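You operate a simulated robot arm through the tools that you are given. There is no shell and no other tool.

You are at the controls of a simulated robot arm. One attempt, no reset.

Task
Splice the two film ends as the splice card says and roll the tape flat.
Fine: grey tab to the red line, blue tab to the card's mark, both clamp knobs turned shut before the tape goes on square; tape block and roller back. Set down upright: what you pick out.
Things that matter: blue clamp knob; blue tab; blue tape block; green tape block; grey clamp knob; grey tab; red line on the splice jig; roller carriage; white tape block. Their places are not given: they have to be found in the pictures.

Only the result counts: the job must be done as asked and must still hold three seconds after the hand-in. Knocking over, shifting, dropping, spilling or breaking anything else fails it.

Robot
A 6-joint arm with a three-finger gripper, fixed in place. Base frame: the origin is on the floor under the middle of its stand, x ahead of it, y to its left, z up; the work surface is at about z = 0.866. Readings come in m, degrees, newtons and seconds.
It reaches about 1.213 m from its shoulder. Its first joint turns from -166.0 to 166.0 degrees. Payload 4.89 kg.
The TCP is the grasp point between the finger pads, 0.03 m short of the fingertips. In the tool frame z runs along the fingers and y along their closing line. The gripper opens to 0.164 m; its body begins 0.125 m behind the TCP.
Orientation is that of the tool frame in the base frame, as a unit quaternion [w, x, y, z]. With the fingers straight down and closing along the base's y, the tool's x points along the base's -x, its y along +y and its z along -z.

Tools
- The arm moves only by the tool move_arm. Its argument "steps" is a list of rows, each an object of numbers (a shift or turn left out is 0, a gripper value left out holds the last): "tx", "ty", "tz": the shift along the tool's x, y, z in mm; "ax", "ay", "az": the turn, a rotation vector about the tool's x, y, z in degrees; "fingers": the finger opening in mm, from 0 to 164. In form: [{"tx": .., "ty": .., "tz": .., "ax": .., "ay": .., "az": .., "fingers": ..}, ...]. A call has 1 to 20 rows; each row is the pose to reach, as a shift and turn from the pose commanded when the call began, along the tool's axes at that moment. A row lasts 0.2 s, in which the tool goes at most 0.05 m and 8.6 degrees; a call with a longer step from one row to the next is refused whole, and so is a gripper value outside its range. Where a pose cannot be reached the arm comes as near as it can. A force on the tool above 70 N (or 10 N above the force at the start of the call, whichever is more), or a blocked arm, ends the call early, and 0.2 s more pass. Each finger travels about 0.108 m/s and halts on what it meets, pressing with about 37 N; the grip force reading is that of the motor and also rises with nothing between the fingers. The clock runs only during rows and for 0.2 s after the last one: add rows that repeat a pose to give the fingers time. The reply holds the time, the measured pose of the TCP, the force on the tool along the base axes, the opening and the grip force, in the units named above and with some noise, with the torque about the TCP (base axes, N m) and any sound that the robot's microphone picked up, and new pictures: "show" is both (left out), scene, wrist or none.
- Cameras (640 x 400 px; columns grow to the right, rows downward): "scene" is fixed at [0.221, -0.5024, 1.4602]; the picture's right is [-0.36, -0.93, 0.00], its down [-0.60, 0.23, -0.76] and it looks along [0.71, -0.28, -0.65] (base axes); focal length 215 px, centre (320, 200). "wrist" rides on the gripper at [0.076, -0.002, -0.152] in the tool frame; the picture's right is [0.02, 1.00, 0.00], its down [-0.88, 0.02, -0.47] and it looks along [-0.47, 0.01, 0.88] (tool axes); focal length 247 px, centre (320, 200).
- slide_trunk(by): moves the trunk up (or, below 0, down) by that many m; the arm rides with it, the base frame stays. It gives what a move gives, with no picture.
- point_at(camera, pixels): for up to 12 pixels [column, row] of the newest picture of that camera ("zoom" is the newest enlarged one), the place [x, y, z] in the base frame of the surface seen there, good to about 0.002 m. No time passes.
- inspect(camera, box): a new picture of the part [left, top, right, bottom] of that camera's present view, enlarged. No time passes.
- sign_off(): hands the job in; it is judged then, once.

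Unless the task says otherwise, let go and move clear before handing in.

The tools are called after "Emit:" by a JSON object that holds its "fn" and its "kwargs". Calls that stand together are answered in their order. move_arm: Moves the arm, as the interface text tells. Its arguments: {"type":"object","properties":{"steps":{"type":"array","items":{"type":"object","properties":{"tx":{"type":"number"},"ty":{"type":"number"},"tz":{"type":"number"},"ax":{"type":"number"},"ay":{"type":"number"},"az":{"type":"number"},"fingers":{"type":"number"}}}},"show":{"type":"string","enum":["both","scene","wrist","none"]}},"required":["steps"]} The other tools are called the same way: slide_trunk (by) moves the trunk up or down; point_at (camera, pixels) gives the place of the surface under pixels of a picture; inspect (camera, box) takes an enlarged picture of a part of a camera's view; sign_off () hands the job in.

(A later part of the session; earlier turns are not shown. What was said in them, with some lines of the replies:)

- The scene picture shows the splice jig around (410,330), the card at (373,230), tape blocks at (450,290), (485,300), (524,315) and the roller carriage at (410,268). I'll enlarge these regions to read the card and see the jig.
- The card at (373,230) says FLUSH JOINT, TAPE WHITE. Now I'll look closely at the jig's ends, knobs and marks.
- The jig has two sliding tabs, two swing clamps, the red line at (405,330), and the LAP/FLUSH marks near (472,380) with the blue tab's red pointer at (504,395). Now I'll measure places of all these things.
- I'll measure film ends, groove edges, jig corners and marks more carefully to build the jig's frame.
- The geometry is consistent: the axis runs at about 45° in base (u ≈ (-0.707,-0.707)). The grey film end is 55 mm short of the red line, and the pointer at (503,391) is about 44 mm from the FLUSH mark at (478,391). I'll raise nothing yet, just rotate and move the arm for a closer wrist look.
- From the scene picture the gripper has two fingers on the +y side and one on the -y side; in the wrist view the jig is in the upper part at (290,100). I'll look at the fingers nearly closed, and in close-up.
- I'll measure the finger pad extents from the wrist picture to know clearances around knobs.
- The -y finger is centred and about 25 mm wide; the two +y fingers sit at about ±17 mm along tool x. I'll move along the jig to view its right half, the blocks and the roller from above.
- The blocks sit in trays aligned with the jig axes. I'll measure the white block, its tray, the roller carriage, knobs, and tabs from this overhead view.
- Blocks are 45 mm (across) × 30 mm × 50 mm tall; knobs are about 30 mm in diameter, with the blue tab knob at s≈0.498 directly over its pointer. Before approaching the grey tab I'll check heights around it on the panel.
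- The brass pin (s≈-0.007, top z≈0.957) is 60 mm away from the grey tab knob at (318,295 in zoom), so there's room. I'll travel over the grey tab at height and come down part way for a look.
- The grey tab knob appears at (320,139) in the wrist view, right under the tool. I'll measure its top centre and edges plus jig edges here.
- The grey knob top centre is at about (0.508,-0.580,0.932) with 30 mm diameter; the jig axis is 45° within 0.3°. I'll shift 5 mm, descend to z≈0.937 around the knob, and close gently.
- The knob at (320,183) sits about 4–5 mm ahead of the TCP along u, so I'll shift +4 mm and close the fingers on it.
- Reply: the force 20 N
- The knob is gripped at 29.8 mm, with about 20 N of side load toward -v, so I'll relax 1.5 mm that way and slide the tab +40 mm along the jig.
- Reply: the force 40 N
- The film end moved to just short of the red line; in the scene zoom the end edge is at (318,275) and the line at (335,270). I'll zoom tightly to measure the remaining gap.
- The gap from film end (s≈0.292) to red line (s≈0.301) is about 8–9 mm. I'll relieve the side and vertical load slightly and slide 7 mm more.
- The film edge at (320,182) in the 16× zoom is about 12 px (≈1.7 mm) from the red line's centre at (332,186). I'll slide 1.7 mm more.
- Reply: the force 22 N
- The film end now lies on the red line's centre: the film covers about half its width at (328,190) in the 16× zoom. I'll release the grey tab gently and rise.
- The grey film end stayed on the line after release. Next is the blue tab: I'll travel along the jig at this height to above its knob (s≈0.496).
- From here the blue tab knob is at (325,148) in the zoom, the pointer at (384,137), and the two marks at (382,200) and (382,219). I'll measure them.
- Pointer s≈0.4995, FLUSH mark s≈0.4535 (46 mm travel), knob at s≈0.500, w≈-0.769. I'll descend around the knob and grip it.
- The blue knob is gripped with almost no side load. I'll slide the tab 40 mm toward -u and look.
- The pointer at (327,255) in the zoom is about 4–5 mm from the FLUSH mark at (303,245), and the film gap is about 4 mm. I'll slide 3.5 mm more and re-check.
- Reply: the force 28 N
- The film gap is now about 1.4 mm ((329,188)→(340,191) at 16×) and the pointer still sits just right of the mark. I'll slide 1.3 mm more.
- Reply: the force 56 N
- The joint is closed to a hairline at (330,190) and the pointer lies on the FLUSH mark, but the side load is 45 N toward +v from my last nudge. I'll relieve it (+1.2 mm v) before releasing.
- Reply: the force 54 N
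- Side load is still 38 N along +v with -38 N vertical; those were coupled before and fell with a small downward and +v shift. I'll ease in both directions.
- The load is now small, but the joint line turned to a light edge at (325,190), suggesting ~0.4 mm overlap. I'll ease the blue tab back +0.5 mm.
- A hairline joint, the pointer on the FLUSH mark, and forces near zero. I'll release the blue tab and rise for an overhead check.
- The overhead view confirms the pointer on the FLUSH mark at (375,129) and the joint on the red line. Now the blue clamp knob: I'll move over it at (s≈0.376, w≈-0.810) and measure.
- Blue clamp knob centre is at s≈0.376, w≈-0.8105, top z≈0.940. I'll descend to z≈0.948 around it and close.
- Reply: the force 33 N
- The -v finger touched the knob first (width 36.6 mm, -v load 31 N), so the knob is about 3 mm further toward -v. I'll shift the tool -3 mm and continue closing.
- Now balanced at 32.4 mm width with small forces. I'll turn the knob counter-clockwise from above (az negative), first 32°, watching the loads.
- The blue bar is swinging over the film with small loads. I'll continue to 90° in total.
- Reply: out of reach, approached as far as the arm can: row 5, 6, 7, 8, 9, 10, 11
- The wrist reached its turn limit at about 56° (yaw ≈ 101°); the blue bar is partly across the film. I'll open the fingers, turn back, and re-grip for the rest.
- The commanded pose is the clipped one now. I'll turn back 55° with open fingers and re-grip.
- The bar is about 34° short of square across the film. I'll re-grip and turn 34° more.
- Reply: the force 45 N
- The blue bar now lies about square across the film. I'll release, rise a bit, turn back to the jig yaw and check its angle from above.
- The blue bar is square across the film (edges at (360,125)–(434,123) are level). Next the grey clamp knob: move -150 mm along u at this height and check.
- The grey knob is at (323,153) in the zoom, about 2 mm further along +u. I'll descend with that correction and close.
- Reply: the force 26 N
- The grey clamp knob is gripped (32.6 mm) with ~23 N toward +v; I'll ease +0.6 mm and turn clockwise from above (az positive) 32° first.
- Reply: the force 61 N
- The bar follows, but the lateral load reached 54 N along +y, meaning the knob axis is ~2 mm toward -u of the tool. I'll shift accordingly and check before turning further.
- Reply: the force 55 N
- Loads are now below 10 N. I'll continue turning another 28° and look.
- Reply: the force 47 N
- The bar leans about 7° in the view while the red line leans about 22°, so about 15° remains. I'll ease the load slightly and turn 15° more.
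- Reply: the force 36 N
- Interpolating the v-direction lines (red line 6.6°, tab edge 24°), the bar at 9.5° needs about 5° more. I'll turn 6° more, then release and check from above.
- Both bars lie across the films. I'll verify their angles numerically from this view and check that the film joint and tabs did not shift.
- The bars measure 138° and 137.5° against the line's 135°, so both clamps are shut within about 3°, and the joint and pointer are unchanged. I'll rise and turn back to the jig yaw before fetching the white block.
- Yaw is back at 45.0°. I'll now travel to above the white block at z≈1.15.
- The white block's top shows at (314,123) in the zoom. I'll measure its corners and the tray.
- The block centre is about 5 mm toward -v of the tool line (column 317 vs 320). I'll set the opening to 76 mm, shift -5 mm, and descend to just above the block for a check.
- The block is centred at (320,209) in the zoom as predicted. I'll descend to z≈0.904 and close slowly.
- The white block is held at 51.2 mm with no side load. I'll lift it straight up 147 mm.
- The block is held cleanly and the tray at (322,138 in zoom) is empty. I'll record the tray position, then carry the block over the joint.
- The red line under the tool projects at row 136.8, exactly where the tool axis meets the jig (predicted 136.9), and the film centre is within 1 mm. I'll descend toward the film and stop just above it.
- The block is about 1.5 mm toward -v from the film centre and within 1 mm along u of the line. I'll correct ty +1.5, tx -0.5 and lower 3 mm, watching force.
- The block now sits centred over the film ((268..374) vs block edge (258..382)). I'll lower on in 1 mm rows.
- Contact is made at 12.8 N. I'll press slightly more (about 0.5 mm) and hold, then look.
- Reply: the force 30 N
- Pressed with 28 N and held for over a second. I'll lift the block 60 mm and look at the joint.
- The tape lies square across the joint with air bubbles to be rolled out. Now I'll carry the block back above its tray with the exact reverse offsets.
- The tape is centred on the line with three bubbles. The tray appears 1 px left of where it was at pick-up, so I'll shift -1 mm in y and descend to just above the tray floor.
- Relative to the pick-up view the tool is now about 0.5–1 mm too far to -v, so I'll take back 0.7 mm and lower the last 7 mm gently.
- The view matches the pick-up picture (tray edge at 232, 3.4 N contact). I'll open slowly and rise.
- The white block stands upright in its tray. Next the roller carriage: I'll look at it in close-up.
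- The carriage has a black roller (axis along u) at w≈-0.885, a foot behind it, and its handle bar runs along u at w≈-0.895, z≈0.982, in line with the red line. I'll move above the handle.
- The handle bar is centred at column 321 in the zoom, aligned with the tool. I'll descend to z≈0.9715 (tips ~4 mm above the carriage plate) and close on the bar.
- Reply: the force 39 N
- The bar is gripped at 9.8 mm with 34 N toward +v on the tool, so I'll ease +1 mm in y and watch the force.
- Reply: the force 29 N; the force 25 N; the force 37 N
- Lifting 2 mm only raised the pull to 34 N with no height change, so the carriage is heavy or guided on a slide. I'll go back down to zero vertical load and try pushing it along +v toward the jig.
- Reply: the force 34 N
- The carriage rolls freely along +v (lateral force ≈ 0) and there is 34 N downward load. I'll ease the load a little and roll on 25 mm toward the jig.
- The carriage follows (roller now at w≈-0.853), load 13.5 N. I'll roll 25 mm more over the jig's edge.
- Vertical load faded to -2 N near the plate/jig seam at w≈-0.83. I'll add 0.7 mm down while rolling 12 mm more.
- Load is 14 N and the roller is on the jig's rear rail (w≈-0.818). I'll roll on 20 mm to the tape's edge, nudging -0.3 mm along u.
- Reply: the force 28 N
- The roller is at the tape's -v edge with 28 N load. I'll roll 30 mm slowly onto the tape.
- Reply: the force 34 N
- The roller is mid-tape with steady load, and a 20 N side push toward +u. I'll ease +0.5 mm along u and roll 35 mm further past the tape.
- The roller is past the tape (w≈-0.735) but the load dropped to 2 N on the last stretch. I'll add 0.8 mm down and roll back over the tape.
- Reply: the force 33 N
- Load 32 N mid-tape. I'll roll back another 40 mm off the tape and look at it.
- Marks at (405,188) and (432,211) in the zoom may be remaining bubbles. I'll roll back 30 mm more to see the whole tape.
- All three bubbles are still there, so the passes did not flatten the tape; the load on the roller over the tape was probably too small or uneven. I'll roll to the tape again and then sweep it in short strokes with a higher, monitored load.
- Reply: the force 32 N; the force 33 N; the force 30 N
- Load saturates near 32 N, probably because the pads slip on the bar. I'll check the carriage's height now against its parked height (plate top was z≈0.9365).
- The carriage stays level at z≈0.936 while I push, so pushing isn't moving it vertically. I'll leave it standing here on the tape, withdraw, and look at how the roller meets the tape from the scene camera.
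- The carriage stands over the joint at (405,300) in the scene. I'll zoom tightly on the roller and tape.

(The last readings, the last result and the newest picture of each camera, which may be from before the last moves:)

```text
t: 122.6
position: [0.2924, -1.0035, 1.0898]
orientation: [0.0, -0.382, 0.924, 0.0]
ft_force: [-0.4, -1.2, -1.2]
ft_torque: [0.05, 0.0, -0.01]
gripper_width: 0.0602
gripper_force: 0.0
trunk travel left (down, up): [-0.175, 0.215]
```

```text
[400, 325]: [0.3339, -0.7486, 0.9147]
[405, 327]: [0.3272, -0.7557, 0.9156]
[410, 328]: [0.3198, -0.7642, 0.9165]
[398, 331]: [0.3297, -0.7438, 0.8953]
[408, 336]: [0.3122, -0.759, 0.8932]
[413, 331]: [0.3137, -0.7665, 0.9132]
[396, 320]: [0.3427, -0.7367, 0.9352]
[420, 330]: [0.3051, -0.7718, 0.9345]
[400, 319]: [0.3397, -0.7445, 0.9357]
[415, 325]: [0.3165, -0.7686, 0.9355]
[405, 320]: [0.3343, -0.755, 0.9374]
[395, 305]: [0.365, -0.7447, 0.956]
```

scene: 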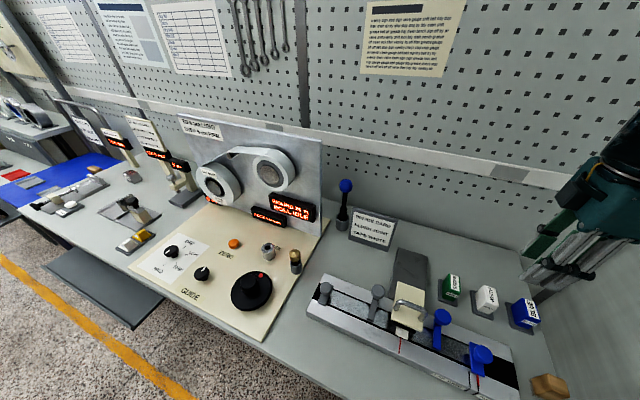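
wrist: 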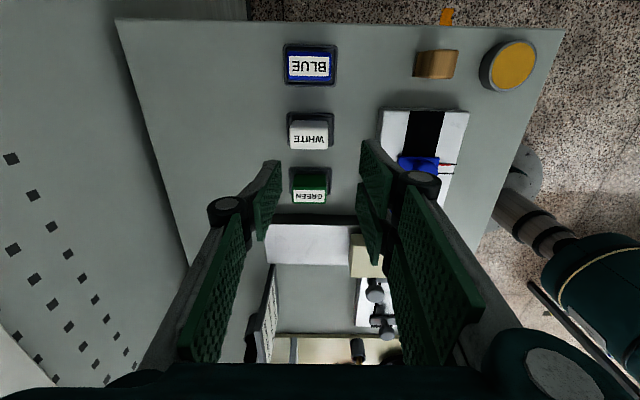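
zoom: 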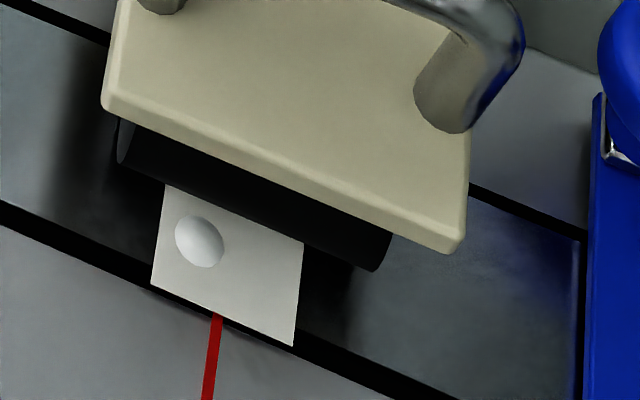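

The roller lies across the tape near its middle and one bubble is still visible at (200,240). I'll go back, grip the bar lower so the fingertips bear directly on the carriage plate, and roll with a firm, direct load.

Emit:
{"fn": "move_arm", "kwargs": {"steps": [{"ty": 30}, {"tx": 0, "ty": 60}, {"tx": -45, "ty": 80}, {"tx": -90, "ty": 95}, {"tx": -130, "ty": 110}, {"tx": -170, "ty": 125}, {"tx": -200, "ty": 130}, {"tx": -200, "ty": 130, "tz": 40}, {"tx": -200, "ty": 130, "tz": 65}, {"tx": -200, "ty": 130, "tz": 65}], "show": "wrist"}}

Emit:
{"fn": "inspect", "kwargs": {"camera": "wrist", "box": [220, 60, 420, 260]}}

```text
t: 124.8
position: [0.3411, -0.7684, 1.0217]
orientation: [-0.001, -0.382, 0.924, -0.001]
ft_force: [1.0, -0.2, -0.2]
ft_torque: [0.05, 0.05, 0.01]
gripper_width: 0.0599
gripper_force: 0.1
trunk travel left (down, up): [-0.175, 0.215]
```

wrist: 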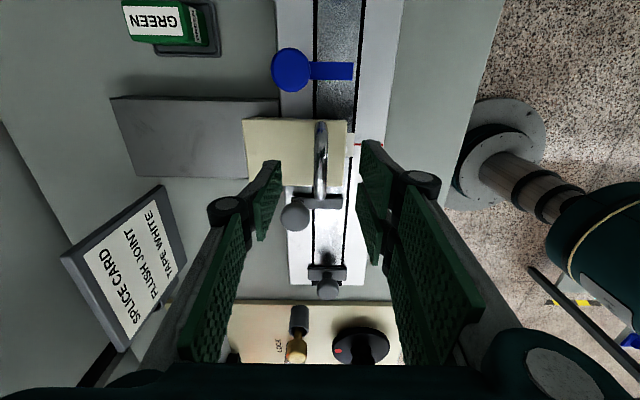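

```text
2.00 times, centred on (320, 160) of wrist
```

zoom: 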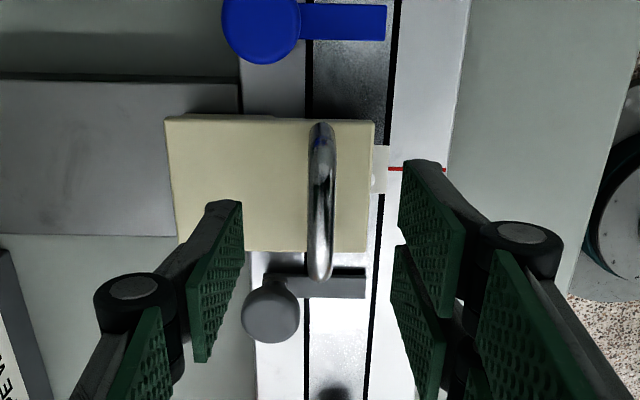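

Emit:
{"fn": "move_arm", "kwargs": {"steps": [{"tz": 25}, {"tz": 42}, {"tz": 51}, {"tz": 51, "fingers": 40}, {"tz": 51, "fingers": 24}, {"tz": 51, "fingers": 14}, {"tz": 51, "fingers": 8}, {"tz": 51, "fingers": 3}, {"tz": 51, "fingers": 3}, {"tz": 51, "fingers": 3}], "show": "none"}}

```text
t: 127.0
position: [0.3422, -0.7697, 0.9725]
orientation: [0.0, -0.381, 0.924, 0.0]
ft_force: [-0.4, 0.5, -4.0]
ft_torque: [-0.04, 0.01, 0.08]
gripper_width: 0.0098
gripper_force: 44.7
trunk travel left (down, up): [-0.175, 0.215]
```

Gripped again with almost no load. First a quick lift test of 3 mm to learn whether the carriage is free or guided.

Emit:
{"fn": "move_arm", "kwargs": {"steps": [{"tz": -0.7}, {"tz": -1.4}, {"tz": -2.2}, {"tz": -3}, {"tz": -3}], "show": "wrist"}}

Emit:
{"fn": "inspect", "kwargs": {"camera": "wrist", "box": [220, 60, 420, 260]}}

```text
t: 128.2
position: [0.3428, -0.7697, 0.9756]
orientation: [0.0, -0.382, 0.924, 0.001]
ft_force: [6.0, 5.3, -32.9]
ft_torque: [0.06, -0.06, 0.06]
gripper_width: 0.0103
gripper_force: 45.0
trunk travel left (down, up): [-0.175, 0.215]
```

wrist: 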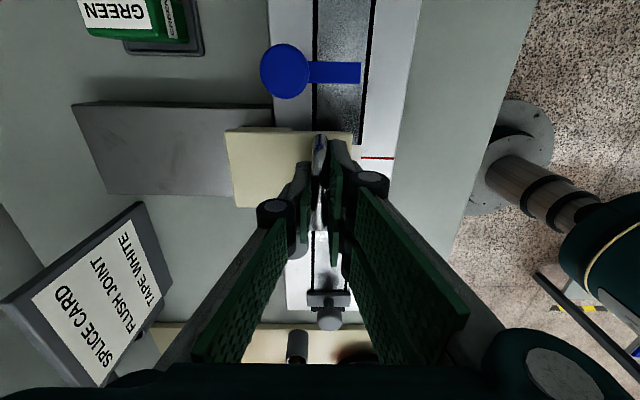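

```text
2.00 times, centred on (320, 160) of wrist
```

zoom: 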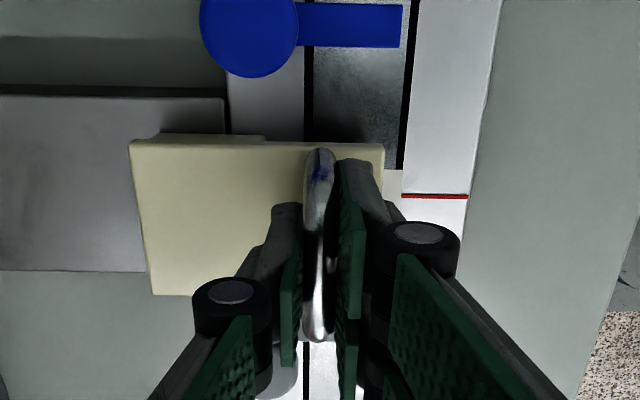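

Emit:
{"fn": "point_at", "kwargs": {"camera": "zoom", "pixels": [[140, 170], [200, 180], [260, 170], [160, 240], [220, 230], [290, 160], [180, 260], [170, 200]]}}

```text
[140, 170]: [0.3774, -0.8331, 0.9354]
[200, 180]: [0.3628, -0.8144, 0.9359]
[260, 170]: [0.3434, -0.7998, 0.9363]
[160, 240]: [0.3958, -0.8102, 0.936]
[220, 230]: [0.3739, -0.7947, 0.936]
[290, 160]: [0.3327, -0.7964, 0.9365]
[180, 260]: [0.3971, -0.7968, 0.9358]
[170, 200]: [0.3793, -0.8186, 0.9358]
```

The carriage top stays at z≈0.936 while the pads slip, so it is guided vertically on a slide. I'll roll it back before the tape, re-grip lower so the fingertips nearly touch its plate, then press firmly for the whole stroke.

Emit:
{"fn": "move_arm", "kwargs": {"steps": [{"tz": 2}, {"tz": 2, "ty": -6}, {"tz": 2, "ty": -12}, {"tz": 2, "ty": -18}, {"tz": 2, "ty": -24}, {"tz": 2, "ty": -30}, {"tz": 2, "ty": -36}, {"tz": 2, "ty": -40}, {"tz": 2, "ty": -40, "fingers": 16}, {"tz": 2, "ty": -40, "fingers": 20}, {"tz": 4, "ty": -40, "fingers": 20}, {"tz": 6.5, "ty": -40, "fingers": 20}, {"tz": 6.5, "ty": -40, "fingers": 20}], "show": "none"}}

```text
t: 131.0
position: [0.3712, -0.7975, 0.9686]
orientation: [-0.001, -0.383, 0.924, 0.0]
ft_force: [-0.1, 0.4, -0.3]
ft_torque: [0.0, 0.02, 0.0]
gripper_width: 0.0199
gripper_force: 0.0
trunk travel left (down, up): [-0.175, 0.215]
```

Emit:
{"fn": "move_arm", "kwargs": {"steps": [{"tz": 0.7}, {"tz": 1.4}, {"tz": 2.0}, {"tz": 2.0}], "show": "none"}}

```text
t: 132.0
position: [0.3684, -0.7989, 0.9656]
orientation: [-0.001, -0.382, 0.924, -0.001]
ft_force: [-0.5, 0.1, -0.2]
ft_torque: [-0.01, -0.02, 0.02]
gripper_width: 0.0201
gripper_force: 0.0
trunk travel left (down, up): [-0.175, 0.215]
```

Emit:
{"fn": "move_arm", "kwargs": {"steps": [{"tz": 0.7}, {"tz": 1.4}, {"tz": 2.0}, {"tz": 2.0}], "show": "wrist"}}

Emit:
{"fn": "inspect", "kwargs": {"camera": "wrist", "box": [220, 60, 420, 260]}}

```text
t: 133.0
position: [0.3687, -0.7973, 0.9651]
orientation: [-0.001, -0.382, 0.924, 0.0]
ft_force: [-1.6, -1.3, 7.1]
ft_torque: [0.03, 0.0, -0.01]
gripper_width: 0.0204
gripper_force: 0.0
trunk travel left (down, up): [-0.175, 0.215]
```

wrist: 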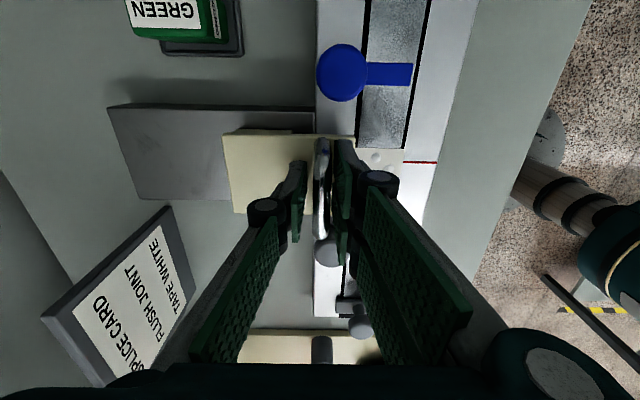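

```text
2.00 times, centred on (320, 160) of wrist
```

zoom: 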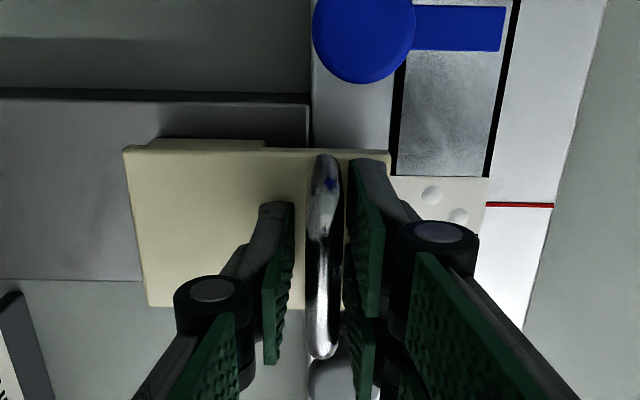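

Fingertips touch the carriage plate (7 N). I'll close on the bar and press down in small steps.

Emit:
{"fn": "move_arm", "kwargs": {"steps": [{"tz": -0.5}, {"tz": -0.5, "fingers": 14}, {"tz": -0.5, "fingers": 8}, {"tz": -0.5, "fingers": 3}, {"tz": -0.5, "fingers": 3}, {"tz": -0.5, "fingers": 3}, {"tz": 0.3, "fingers": 3}, {"tz": 0.8, "fingers": 3}, {"tz": 0.8, "fingers": 3}], "show": "none"}}

```text
t: 135.0
position: [0.3713, -0.7969, 0.9641]
orientation: [0.0, -0.382, 0.924, 0.001]
ft_force: [6.9, 6.3, 7.4]
ft_torque: [0.15, -0.16, 0.1]
gripper_width: 0.0097
gripper_force: 45.2
trunk travel left (down, up): [-0.175, 0.215]
```

Emit:
{"fn": "move_arm", "kwargs": {"steps": [{"tz": 0.6}, {"tz": 1.2}, {"tz": 1.6}, {"tz": 1.6}], "show": "none"}}

```text
t: 136.0
position: [0.3689, -0.7963, 0.964]
orientation: [-0.001, -0.382, 0.924, -0.002]
ft_force: [7.1, 6.7, 38.3]
ft_torque: [0.02, 0.11, 0.14]
gripper_width: 0.0096
gripper_force: 44.7
trunk travel left (down, up): [-0.175, 0.215]
```

Load is 38 N. I'll start the stroke: 14 mm with slight extra press.

Emit:
{"fn": "move_arm", "kwargs": {"steps": [{"tx": -0.3, "tz": 0.2, "ty": 2}, {"tx": -0.3, "tz": 0.3, "ty": 5}, {"tx": -0.3, "tz": 0.3, "ty": 8}, {"tx": -0.3, "tz": 0.3, "ty": 11}, {"tx": -0.3, "tz": 0.3, "ty": 14}], "show": "none"}}

```text
t: 137.2
position: [0.3591, -0.7858, 0.9631]
orientation: [-0.001, -0.382, 0.924, -0.001]
ft_force: [-0.8, -2.9, 60.9]
ft_torque: [0.35, 0.06, 0.21]
gripper_width: 0.0097
gripper_force: 44.5
trunk travel left (down, up): [-0.175, 0.215]
```

Load 61 N at the tape's edge; I'll relax 0.4 mm and continue 14 mm onto the tape.

Emit:
{"fn": "move_arm", "kwargs": {"steps": [{"tz": -0.4}, {"tz": -0.4, "ty": 3}, {"tz": -0.4, "ty": 6}, {"tz": -0.4, "ty": 9}, {"tz": -0.4, "ty": 12}, {"tz": -0.4, "ty": 14}], "show": "none"}}

```text
t: 138.6
position: [0.3495, -0.7759, 0.9643]
orientation: [0.0, -0.382, 0.924, -0.001]
ft_force: [-5.5, -6.1, 57.2]
ft_torque: [-0.07, 0.35, 0.07]
gripper_width: 0.0097
gripper_force: 44.8
trunk travel left (down, up): [-0.175, 0.215]
```

Emit:
{"fn": "move_arm", "kwargs": {"steps": [{"tx": 0.2, "tz": -0.1, "ty": 3}, {"tx": 0.2, "tz": -0.1, "ty": 6}, {"tx": 0.2, "tz": -0.1, "ty": 9}, {"tx": 0.2, "tz": -0.1, "ty": 12}, {"tx": 0.2, "tz": -0.1, "ty": 15}], "show": "none"}}

```text
t: 139.8
position: [0.3388, -0.766, 0.9642]
orientation: [-0.001, -0.382, 0.924, -0.002]
ft_force: [-5.3, -6.4, 45.2]
ft_torque: [0.09, 0.05, 0.02]
gripper_width: 0.0096
gripper_force: 44.7
trunk travel left (down, up): [-0.175, 0.215]
```

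Emit:
{"fn": "move_arm", "kwargs": {"steps": [{"tx": 0.2, "tz": 0.1, "ty": 3}, {"tx": 0.2, "tz": 0.2, "ty": 6}, {"tx": 0.2, "tz": 0.2, "ty": 9}, {"tx": 0.2, "tz": 0.3, "ty": 12}, {"tx": 0.2, "tz": 0.3, "ty": 15}], "show": "none"}}

```text
t: 141.0
position: [0.3271, -0.7555, 0.9641]
orientation: [-0.001, -0.382, 0.924, -0.001]
ft_force: [-0.7, -0.5, 49.4]
ft_torque: [0.55, -0.28, 0.15]
gripper_width: 0.0096
gripper_force: 45.1
trunk travel left (down, up): [-0.175, 0.215]
```

Emit:
{"fn": "move_arm", "kwargs": {"steps": [{"tz": 0.1, "ty": 3}, {"tz": 0.2, "ty": 6}, {"tz": 0.2, "ty": 9}, {"tz": 0.3, "ty": 12}, {"tz": 0.3, "ty": 15}], "show": "none"}}

```text
t: 142.2
position: [0.3185, -0.7453, 0.9631]
orientation: [-0.001, -0.383, 0.924, -0.002]
ft_force: [5.3, 5.0, 43.6]
ft_torque: [0.32, -0.16, 0.06]
gripper_width: 0.0096
gripper_force: 45.1
trunk travel left (down, up): [-0.175, 0.215]
```

Emit:
{"fn": "move_arm", "kwargs": {"steps": [{"tx": -0.2, "tz": 0.1, "ty": 3}, {"tx": -0.2, "tz": 0.2, "ty": 6}, {"tx": -0.2, "tz": 0.2, "ty": 9}, {"tx": -0.2, "tz": 0.2, "ty": 12}, {"tx": -0.2, "tz": 0.2, "ty": 12}], "show": "wrist"}}

Emit:
{"fn": "inspect", "kwargs": {"camera": "wrist", "box": [220, 60, 420, 260]}}

```text
t: 143.1
position: [0.3127, -0.7409, 0.9636]
orientation: [0.0, -0.383, 0.924, -0.003]
ft_force: [8.3, -4.3, 25.3]
ft_torque: [0.61, 0.39, 0.09]
gripper_width: 0.0096
gripper_force: 44.4
trunk travel left (down, up): [-0.175, 0.215]
stopped in row 4: the force on the tool passed its limit at 76 N (the readings are from after the stop); the commanded pose is now the measured one
```

wrist: 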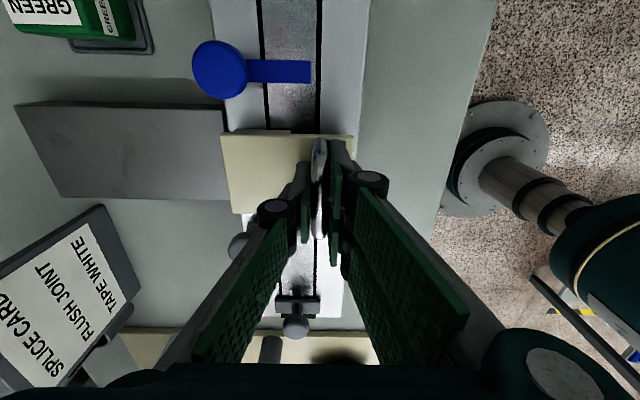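

```text
2.00 times, centred on (320, 160) of wrist
```

zoom: 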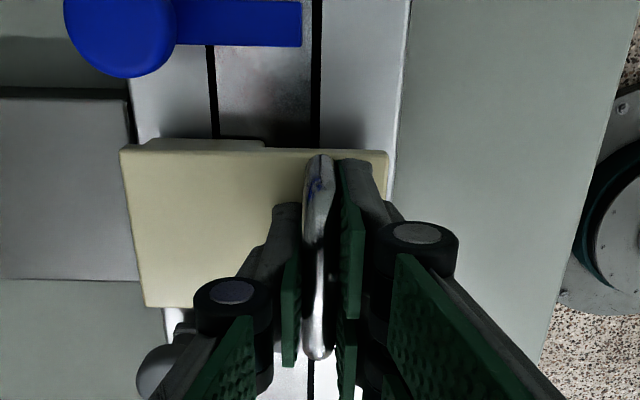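

The slide's end stop was reached (76 N spike, carriage at full travel). This pass had 44–60 N over the tape; I'll roll back 85 mm and look at the tape.

Emit:
{"fn": "move_arm", "kwargs": {"steps": [{"ty": -3}, {"ty": -6}, {"ty": -10}, {"ty": -14}, {"ty": -18}, {"ty": -22}, {"ty": -26}, {"ty": -30}, {"ty": -35}, {"ty": -40}, {"ty": -46}, {"ty": -52}, {"ty": -58}, {"ty": -64}, {"ty": -70}, {"ty": -76}, {"ty": -82}, {"ty": -88}, {"ty": -88}], "show": "wrist"}}

Emit:
{"fn": "inspect", "kwargs": {"camera": "wrist", "box": [340, 100, 460, 200]}}

```text
t: 147.1
position: [0.3759, -0.802, 0.9646]
orientation: [-0.001, -0.383, 0.924, -0.001]
ft_force: [10.6, 11.0, 11.1]
ft_torque: [0.17, -0.02, -0.02]
gripper_width: 0.0096
gripper_force: 44.8
trunk travel left (down, up): [-0.175, 0.215]
```

wrist: 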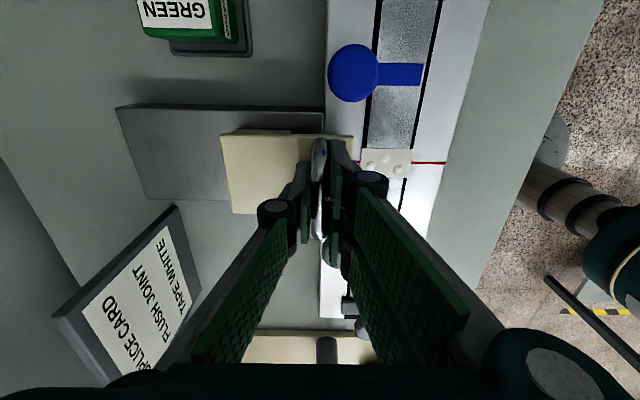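

```text
4.00 times, centred on (400, 150) of wrist
```

zoom: 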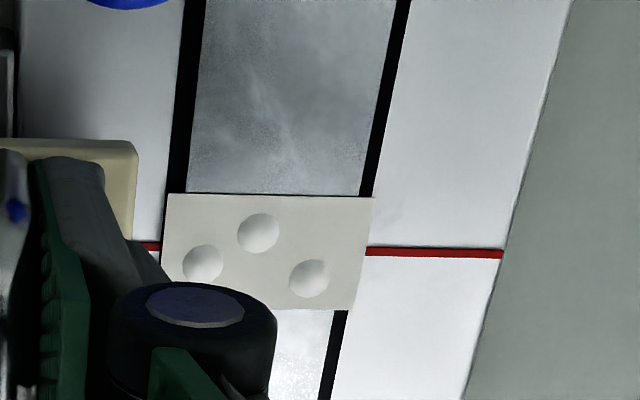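

The bubbles remain even after a firm pass, so I need to learn what the carriage does under load. I'll press to ~55 N here and measure its plate height.

Emit:
{"fn": "move_arm", "kwargs": {"steps": [{"tz": 0.6}, {"tz": 1.2}, {"tz": 1.8}, {"tz": 2.2}, {"tz": 2.2}], "show": "wrist"}}

Emit:
{"fn": "inspect", "kwargs": {"camera": "wrist", "box": [220, 60, 420, 260]}}

Emit:
{"fn": "point_at", "kwargs": {"camera": "zoom", "pixels": [[140, 175], [200, 185], [260, 175], [160, 245], [220, 235], [290, 165], [180, 265], [170, 205], [230, 205], [150, 220], [375, 160], [240, 180]]}}

```text
t: 148.3
position: [0.3736, -0.8018, 0.9631]
orientation: [-0.001, -0.384, 0.923, -0.003]
ft_force: [10.6, 9.5, 59.3]
ft_torque: [0.8, -0.18, 0.07]
gripper_width: 0.0092
gripper_force: 45.3
trunk travel left (down, up): [-0.175, 0.215]
```

wrist: 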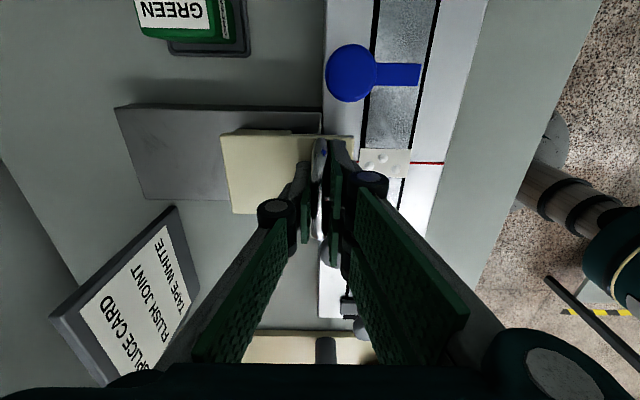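

```text
2.00 times, centred on (320, 160) of wrist
```

zoom: 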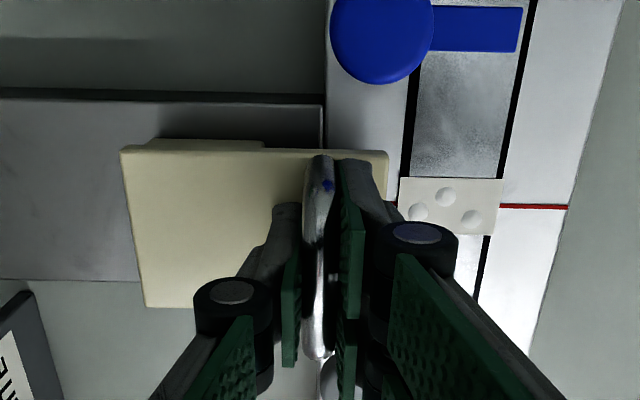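

```text
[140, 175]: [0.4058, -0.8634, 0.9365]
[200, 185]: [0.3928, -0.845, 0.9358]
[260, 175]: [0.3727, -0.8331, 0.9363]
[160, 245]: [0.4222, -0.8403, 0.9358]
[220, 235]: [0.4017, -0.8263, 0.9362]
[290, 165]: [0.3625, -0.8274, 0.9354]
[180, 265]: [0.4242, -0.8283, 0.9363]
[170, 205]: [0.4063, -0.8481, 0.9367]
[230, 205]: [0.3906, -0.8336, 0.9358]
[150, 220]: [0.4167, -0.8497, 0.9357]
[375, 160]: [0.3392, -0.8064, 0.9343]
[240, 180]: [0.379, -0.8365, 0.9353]
```

The plate height is unchanged (0.936) under 59 N, so the carriage only slides along v and force isn't the missing condition. I'll roll it fully back to its park position and look at the tape.

Emit:
{"fn": "move_arm", "kwargs": {"steps": [{"tz": -1.8}, {"tz": -1.8, "ty": -6}, {"tz": -1.8, "ty": -12}, {"tz": -1.8, "ty": -18}, {"tz": -1.8, "ty": -24}, {"tz": -1.8, "ty": -30}, {"tz": -1.8, "ty": -36}, {"tz": -1.8, "ty": -42}, {"tz": -1.8, "ty": -48}, {"tz": -1.8, "ty": -54}, {"tz": -1.8, "ty": -58}, {"tz": -1.8, "ty": -58}], "show": "wrist"}}

Emit:
{"fn": "inspect", "kwargs": {"camera": "wrist", "box": [340, 60, 540, 260]}}

```text
t: 150.9
position: [0.4149, -0.8435, 0.9639]
orientation: [0.001, -0.382, 0.924, -0.002]
ft_force: [7.6, 8.4, 16.8]
ft_torque: [0.2, -0.02, 0.0]
gripper_width: 0.0096
gripper_force: 45.0
trunk travel left (down, up): [-0.175, 0.215]
```

wrist: 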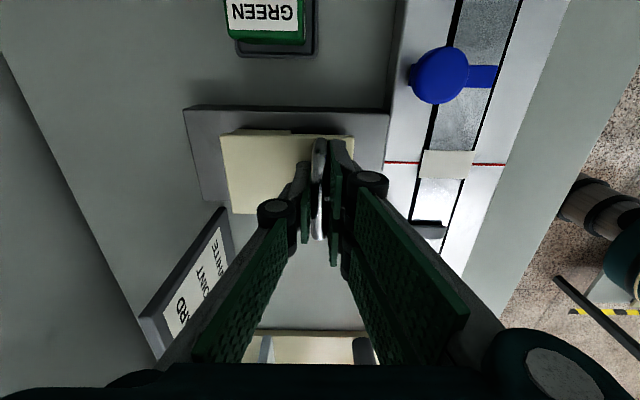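

```text
2.00 times, centred on (440, 160) of wrist
```

zoom: 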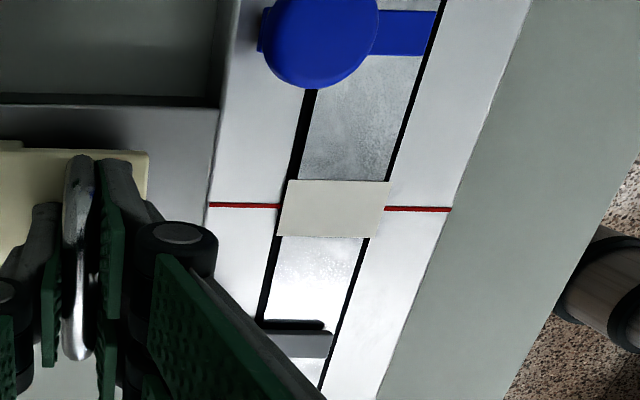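

The tape is now flat: the bubbles are gone at (335,208) in the zoom. The carriage is a few mm from its park, so I'll bring it gently back to its rear stop.

Emit:
{"fn": "move_arm", "kwargs": {"steps": [{"ty": -2}, {"ty": -4}, {"ty": -5}, {"ty": -5}], "show": "wrist"}}

Emit:
{"fn": "inspect", "kwargs": {"camera": "wrist", "box": [220, 60, 420, 260]}}

```text
t: 151.9
position: [0.4186, -0.8463, 0.9643]
orientation: [0.0, -0.382, 0.924, -0.002]
ft_force: [7.7, 6.1, 10.8]
ft_torque: [0.14, 0.04, -0.02]
gripper_width: 0.0096
gripper_force: 45.2
trunk travel left (down, up): [-0.175, 0.215]
```

wrist: 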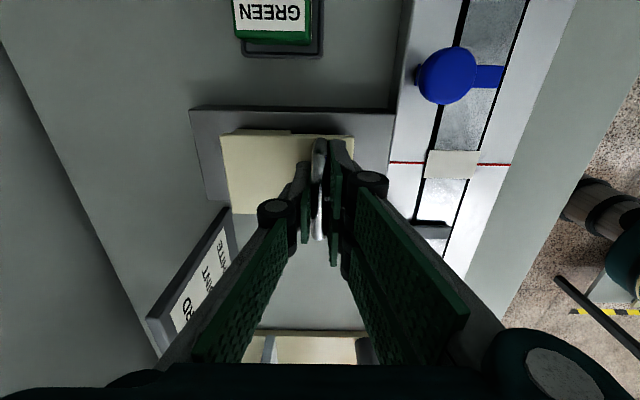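

```text
2.00 times, centred on (320, 160) of wrist
```

zoom: 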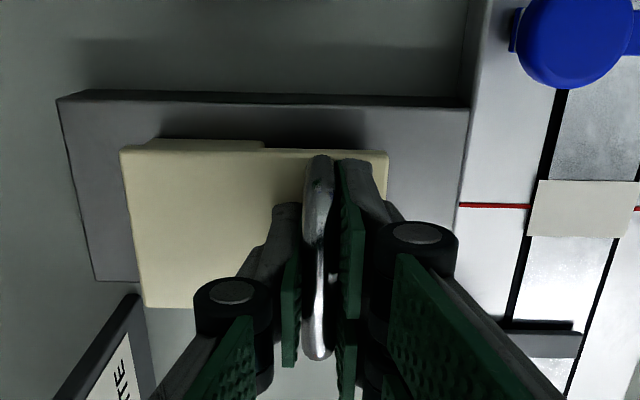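

The carriage is back to within about 1 mm of its parked spot. I'll push 2 mm more toward -v to see the stop.

Emit:
{"fn": "move_arm", "kwargs": {"steps": [{"ty": -1}, {"ty": -2}, {"ty": -2}], "show": "none"}}

```text
t: 152.7
position: [0.4181, -0.8461, 0.9639]
orientation: [-0.001, -0.383, 0.924, -0.002]
ft_force: [-5.6, 31.1, -8.9]
ft_torque: [-0.29, 0.18, 0.0]
gripper_width: 0.0094
gripper_force: 45.2
trunk travel left (down, up): [-0.175, 0.215]
```

26 N toward +v shows it is against its rear stop. I'll relieve, raise slightly, open and lift clear.

Emit:
{"fn": "move_arm", "kwargs": {"steps": [{"ty": 0.7}, {"ty": 0.7, "tz": -0.5, "fingers": 14}, {"ty": 0.7, "tz": -2, "fingers": 24}, {"ty": 0.7, "tz": -3, "fingers": 40}, {"ty": 0.7, "tz": -3, "fingers": 56}, {"ty": 0.7, "tz": -3, "fingers": 60}, {"ty": 0.7, "tz": -30}, {"ty": 0.7, "tz": -70}, {"ty": 0.7, "tz": -110}, {"ty": 0.7, "tz": -150}, {"ty": 0.7, "tz": -150}]}}

Emit:
{"fn": "inspect", "kwargs": {"camera": "wrist", "box": [220, 60, 470, 260]}}

```text
t: 155.1
position: [0.4185, -0.8464, 1.1144]
orientation: [0.0, -0.383, 0.924, -0.002]
ft_force: [-0.4, 0.4, 0.1]
ft_torque: [-0.04, -0.03, -0.03]
gripper_width: 0.06
gripper_force: 0.0
trunk travel left (down, up): [-0.175, 0.215]
```

scene: 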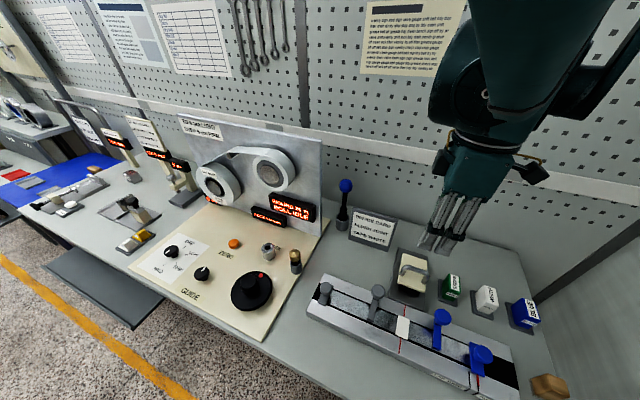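
wrist: 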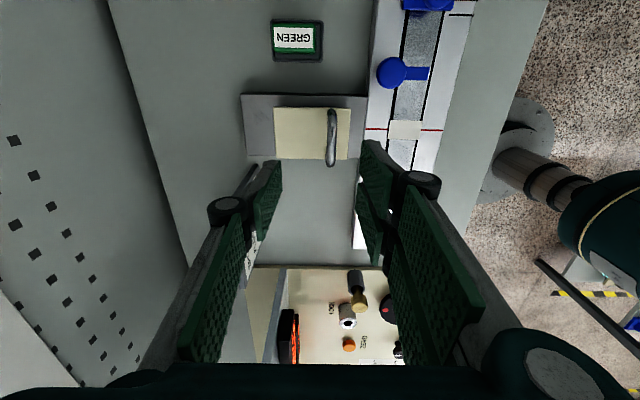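

```text
2.00 times, centred on (345, 160) of wrist
```

zoom: 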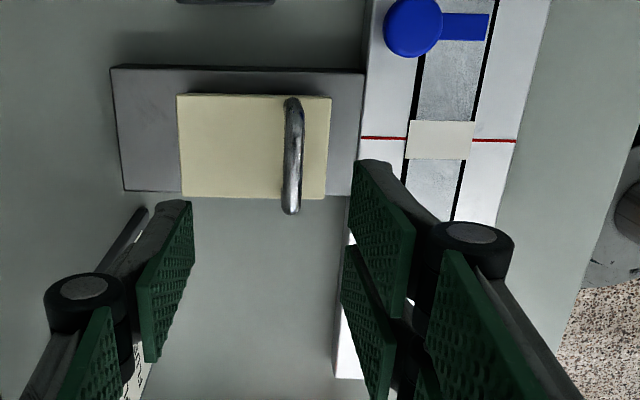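

On opening, the fingertips dragged the carriage about 12 mm toward +v (handle now at column 330 instead of 320). I'll re-grip the bar higher, push it back to the stop, and release without touching its plate.

Emit:
{"fn": "point_at", "kwargs": {"camera": "zoom", "pixels": [[292, 110], [291, 160], [290, 205], [180, 100], [328, 100], [325, 190], [185, 190], [114, 75], [350, 180]]}}

Emit:
{"fn": "move_arm", "kwargs": {"steps": [{"ty": 5}, {"ty": 11}, {"ty": 11, "tz": 40}, {"ty": 11, "tz": 80}, {"ty": 11, "tz": 110}, {"ty": 11, "tz": 132}, {"ty": 11, "tz": 132}], "show": "wrist"}}

Emit:
{"fn": "inspect", "kwargs": {"camera": "wrist", "box": [220, 60, 420, 260]}}

```text
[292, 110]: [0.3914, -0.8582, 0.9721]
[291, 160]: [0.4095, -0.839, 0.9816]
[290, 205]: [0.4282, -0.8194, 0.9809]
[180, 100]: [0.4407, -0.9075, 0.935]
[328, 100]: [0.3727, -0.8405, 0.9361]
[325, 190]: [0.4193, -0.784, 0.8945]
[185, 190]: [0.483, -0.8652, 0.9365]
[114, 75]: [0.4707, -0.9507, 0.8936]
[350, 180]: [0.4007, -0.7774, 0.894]
```

```text
t: 156.7
position: [0.4117, -0.8398, 0.9808]
orientation: [0.0, -0.383, 0.924, -0.001]
ft_force: [-0.2, -0.3, -0.4]
ft_torque: [0.01, 0.02, -0.01]
gripper_width: 0.0599
gripper_force: 0.0
trunk travel left (down, up): [-0.175, 0.215]
```

wrist: 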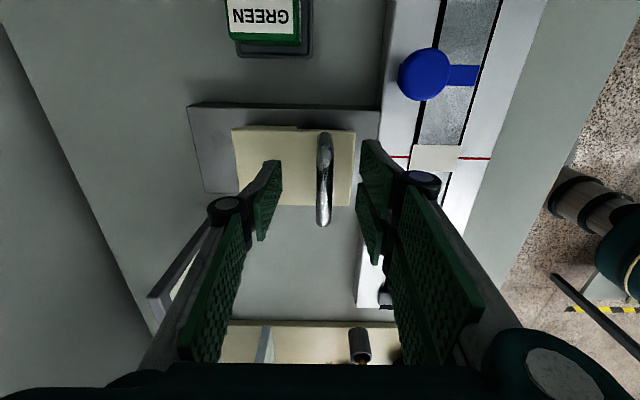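

```text
2.00 times, centred on (320, 160) of wrist
```

zoom: 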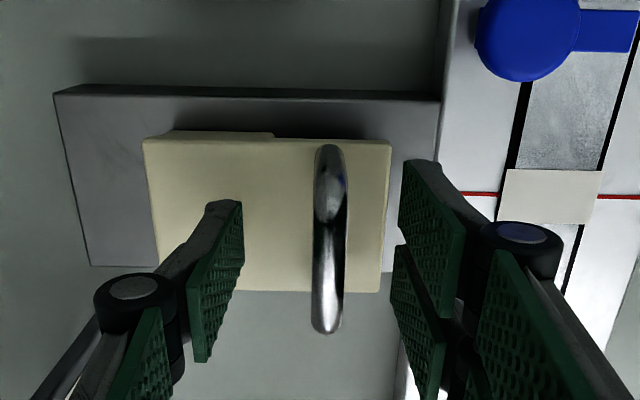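

Emit:
{"fn": "move_arm", "kwargs": {"steps": [{"tz": 4, "ty": 1.5}, {"tz": 5, "ty": 1.5, "fingers": 44}, {"tz": 5, "ty": 1.5, "fingers": 28}, {"tz": 5, "ty": 1.5, "fingers": 18}, {"tz": 5, "ty": 1.5, "fingers": 10}, {"tz": 5, "ty": 1.5, "fingers": 4}, {"tz": 5, "ty": 1.5, "fingers": 3}, {"tz": 5, "ty": 1.5, "fingers": 3}, {"tz": 5, "ty": -2}, {"tz": 5, "ty": -6}, {"tz": 5, "ty": -9}, {"tz": 5, "ty": -9}], "show": "wrist"}}

Emit:
{"fn": "inspect", "kwargs": {"camera": "wrist", "box": [220, 60, 420, 260]}}

```text
t: 159.3
position: [0.4186, -0.8464, 0.975]
orientation: [0.0, -0.383, 0.924, -0.002]
ft_force: [5.2, 6.0, -4.8]
ft_torque: [0.22, -0.18, 0.06]
gripper_width: 0.0103
gripper_force: 45.5
trunk travel left (down, up): [-0.175, 0.215]
```

wrist: 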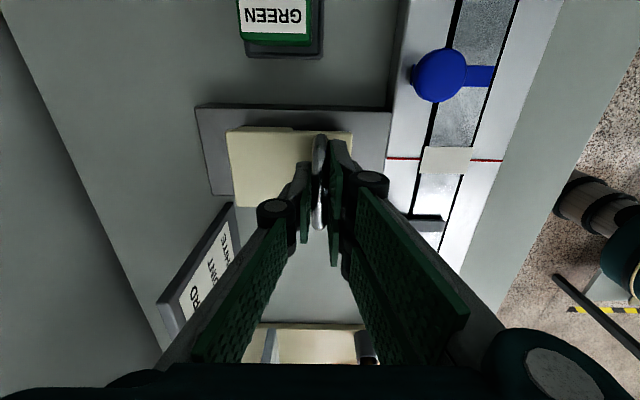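

```text
2.00 times, centred on (320, 160) of wrist
```

zoom: 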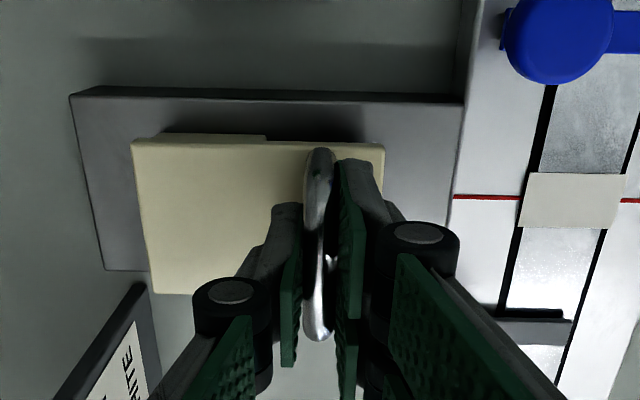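

The view nearly equals the original parked picture (slab 69–463, plate 131–384). I'll push the last 1–2 mm to the stop.

Emit:
{"fn": "move_arm", "kwargs": {"steps": [{"ty": -1}, {"ty": -2}, {"ty": -2}], "show": "none"}}

```text
t: 160.1
position: [0.4186, -0.8469, 0.9744]
orientation: [0.001, -0.382, 0.924, -0.002]
ft_force: [-11.0, 27.9, -17.1]
ft_torque: [0.09, -0.08, -0.01]
gripper_width: 0.01
gripper_force: 45.4
trunk travel left (down, up): [-0.175, 0.215]
```

At the stop (27 N). Now I'll relieve 0.8 mm, open with the tips well above the plate, and rise.

Emit:
{"fn": "move_arm", "kwargs": {"steps": [{"ty": 0.8}, {"ty": 0.8, "fingers": 14}, {"ty": 0.8, "fingers": 22}, {"ty": 0.8, "fingers": 34}, {"ty": 0.8, "fingers": 46}, {"ty": 0.8, "fingers": 60}, {"ty": 0.8, "fingers": 60}, {"ty": 0.8, "tz": -30}, {"ty": 0.8, "tz": -70}, {"ty": 0.8, "tz": -92}, {"ty": 0.8, "tz": -92}]}}

Emit:
{"fn": "inspect", "kwargs": {"camera": "wrist", "box": [220, 60, 420, 260]}}

```text
t: 162.5
position: [0.4187, -0.8454, 1.07]
orientation: [-0.001, -0.383, 0.924, -0.002]
ft_force: [0.2, 0.2, 0.3]
ft_torque: [-0.08, -0.05, 0.06]
gripper_width: 0.0602
gripper_force: 0.0
trunk travel left (down, up): [-0.175, 0.215]
```

scene: 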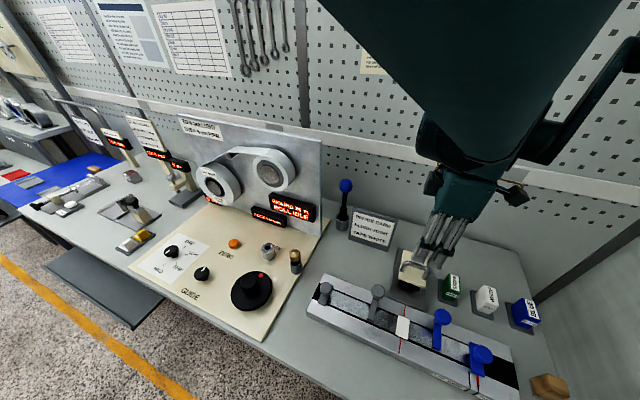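
wrist: 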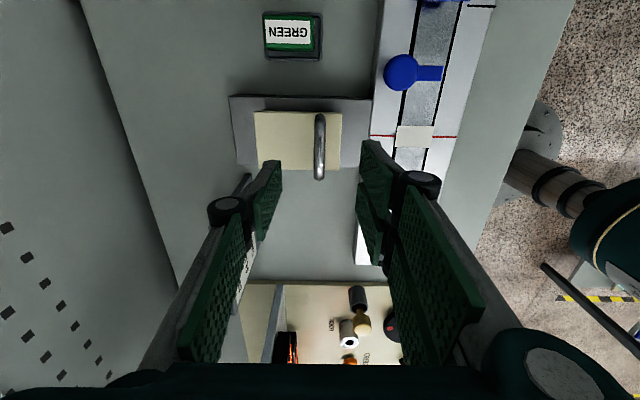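

```text
2.00 times, centred on (320, 160) of wrist
```

zoom: 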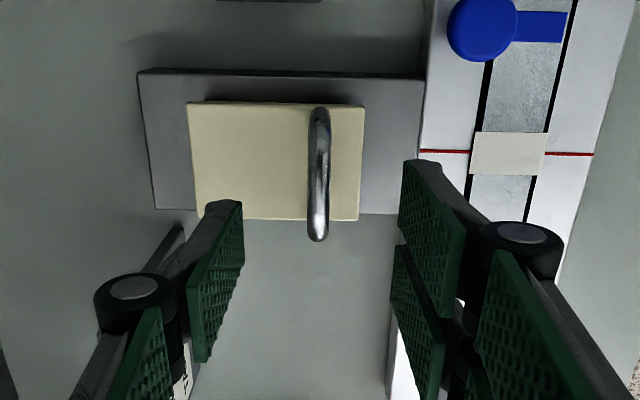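

The carriage is back at its parked place (slab 138–424, plate 188–366, as originally). I'll move the arm up and clear, and check the whole scene.

Emit:
{"fn": "move_arm", "kwargs": {"steps": [{"tz": -40}, {"tz": -80}, {"tz": -120}, {"tz": -160, "tx": 30}, {"tz": -190, "tx": 70}, {"tz": -190, "tx": 115}, {"tz": -190, "tx": 150, "ty": -20}, {"tz": -190, "tx": 180, "ty": -30}, {"tz": -190, "tx": 180, "ty": -30}]}}

Emit:
{"fn": "inspect", "kwargs": {"camera": "scene", "box": [290, 240, 580, 400]}}

Emit:
{"fn": "inspect", "kwargs": {"camera": "scene", "box": [360, 280, 460, 350]}}

Emit:
{"fn": "inspect", "kwargs": {"camera": "scene", "box": [465, 370, 495, 395]}}

```text
t: 164.5
position: [0.311, -0.9944, 1.2597]
orientation: [0.001, -0.383, 0.924, -0.002]
ft_force: [-1.0, -0.1, -0.6]
ft_torque: [0.14, -0.07, -0.03]
gripper_width: 0.06
gripper_force: 0.0
trunk travel left (down, up): [-0.175, 0.215]
```

scene: 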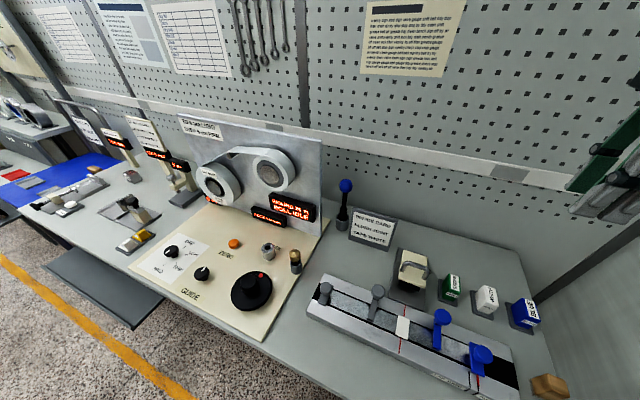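
wrist: 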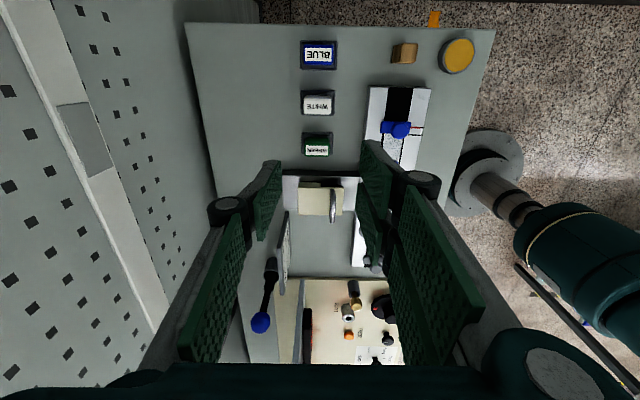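

```text
2.21 times, centred on (435, 320) of scene
```

zoom: 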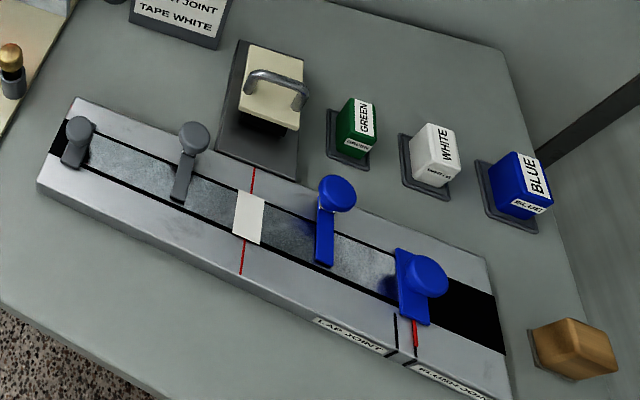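

```text
5.71 times, centred on (410, 315) of scene
```

zoom: 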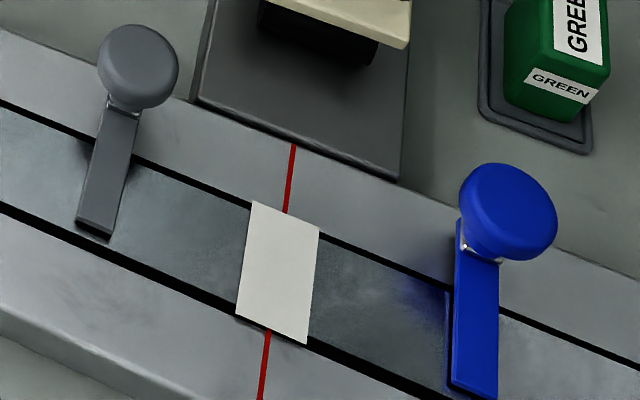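

```text
16.00 times, centred on (480, 382) of scene
```

zoom: 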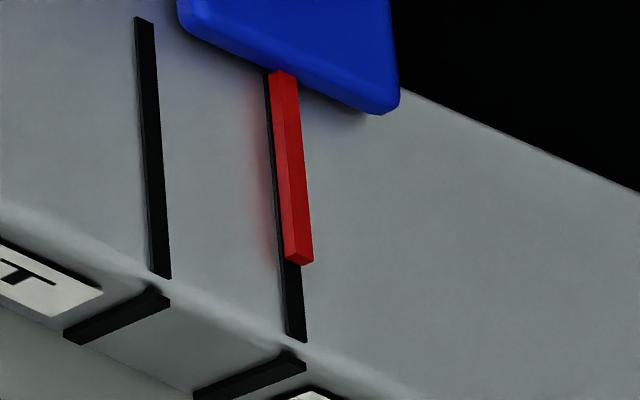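

All looks in place: tape flat and square, clamps shut, pointer on the FLUSH mark. I'll compare carriage and blocks with the same crop I took at the start.

Emit:
{"fn": "inspect", "kwargs": {"camera": "scene", "box": [385, 240, 545, 340]}}

Emit:
{"fn": "inspect", "kwargs": {"camera": "scene", "box": [380, 235, 450, 305]}}

```text
4.00 times, centred on (465, 290) of scene
```

zoom: 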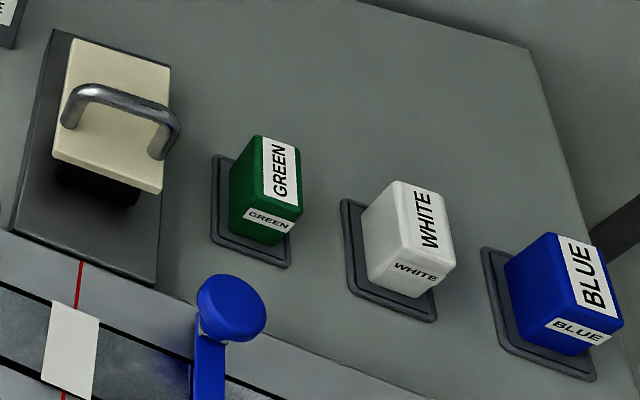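

```text
5.71 times, centred on (415, 270) of scene
```

zoom: 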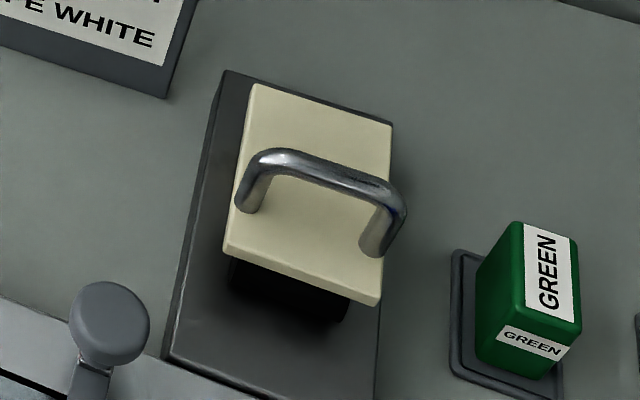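

Carriage and blocks match the starting crop exactly. One last check of the clamp bars' angles from the scene view.

Emit:
{"fn": "point_at", "kwargs": {"camera": "scene", "pixels": [[375.5, 301], [371.5, 317], [373.5, 309], [438, 328], [437, 345], [437.5, 336]]}}

```text
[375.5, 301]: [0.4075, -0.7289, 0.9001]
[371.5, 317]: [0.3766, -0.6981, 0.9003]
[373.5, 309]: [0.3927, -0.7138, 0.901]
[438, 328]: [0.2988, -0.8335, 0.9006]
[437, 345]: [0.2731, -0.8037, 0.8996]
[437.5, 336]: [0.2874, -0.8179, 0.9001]
```

The grey bar measures 135.1° and the blue about 131–137°, against the square direction of 135°, so both clamps are shut. The tape is flat and square, tabs are on their marks, the block and roller are back, and the arm is clear, so I'm handing in.

Emit:
{"fn": "sign_off", "kwargs": {}}

```text
The job is handed in.
```

The splice is finished and handed in. It is a flush joint with white tape, as the splice card says.

- **Film ends:** the grey film end sits on the red line. The blue pointer is on the FLUSH JOINT mark, and the two ends meet with only a hairline gap.
- **Clamps:** both knobs were turned shut before the tape went on. The bars lie across the film to within about 4° of square.
- **Tape:** the white tape is centred on the joint and square. It took two full roller strokes out, and the bubbles cleared once the carriage was rolled back to its park.
- **Put back:** the white block stands upright in its tray and the roller carriage is at its rear stop. When I first let go of the carriage, the fingers dragged it about 12 mm forward, so I gripped it again and pushed it back. Both now look the same as in the pictures from the start.

Nothing else was visibly moved, and the arm was clear with its fingers open when I handed in. The only reply was that the job is handed in, so I don't know the verdict.
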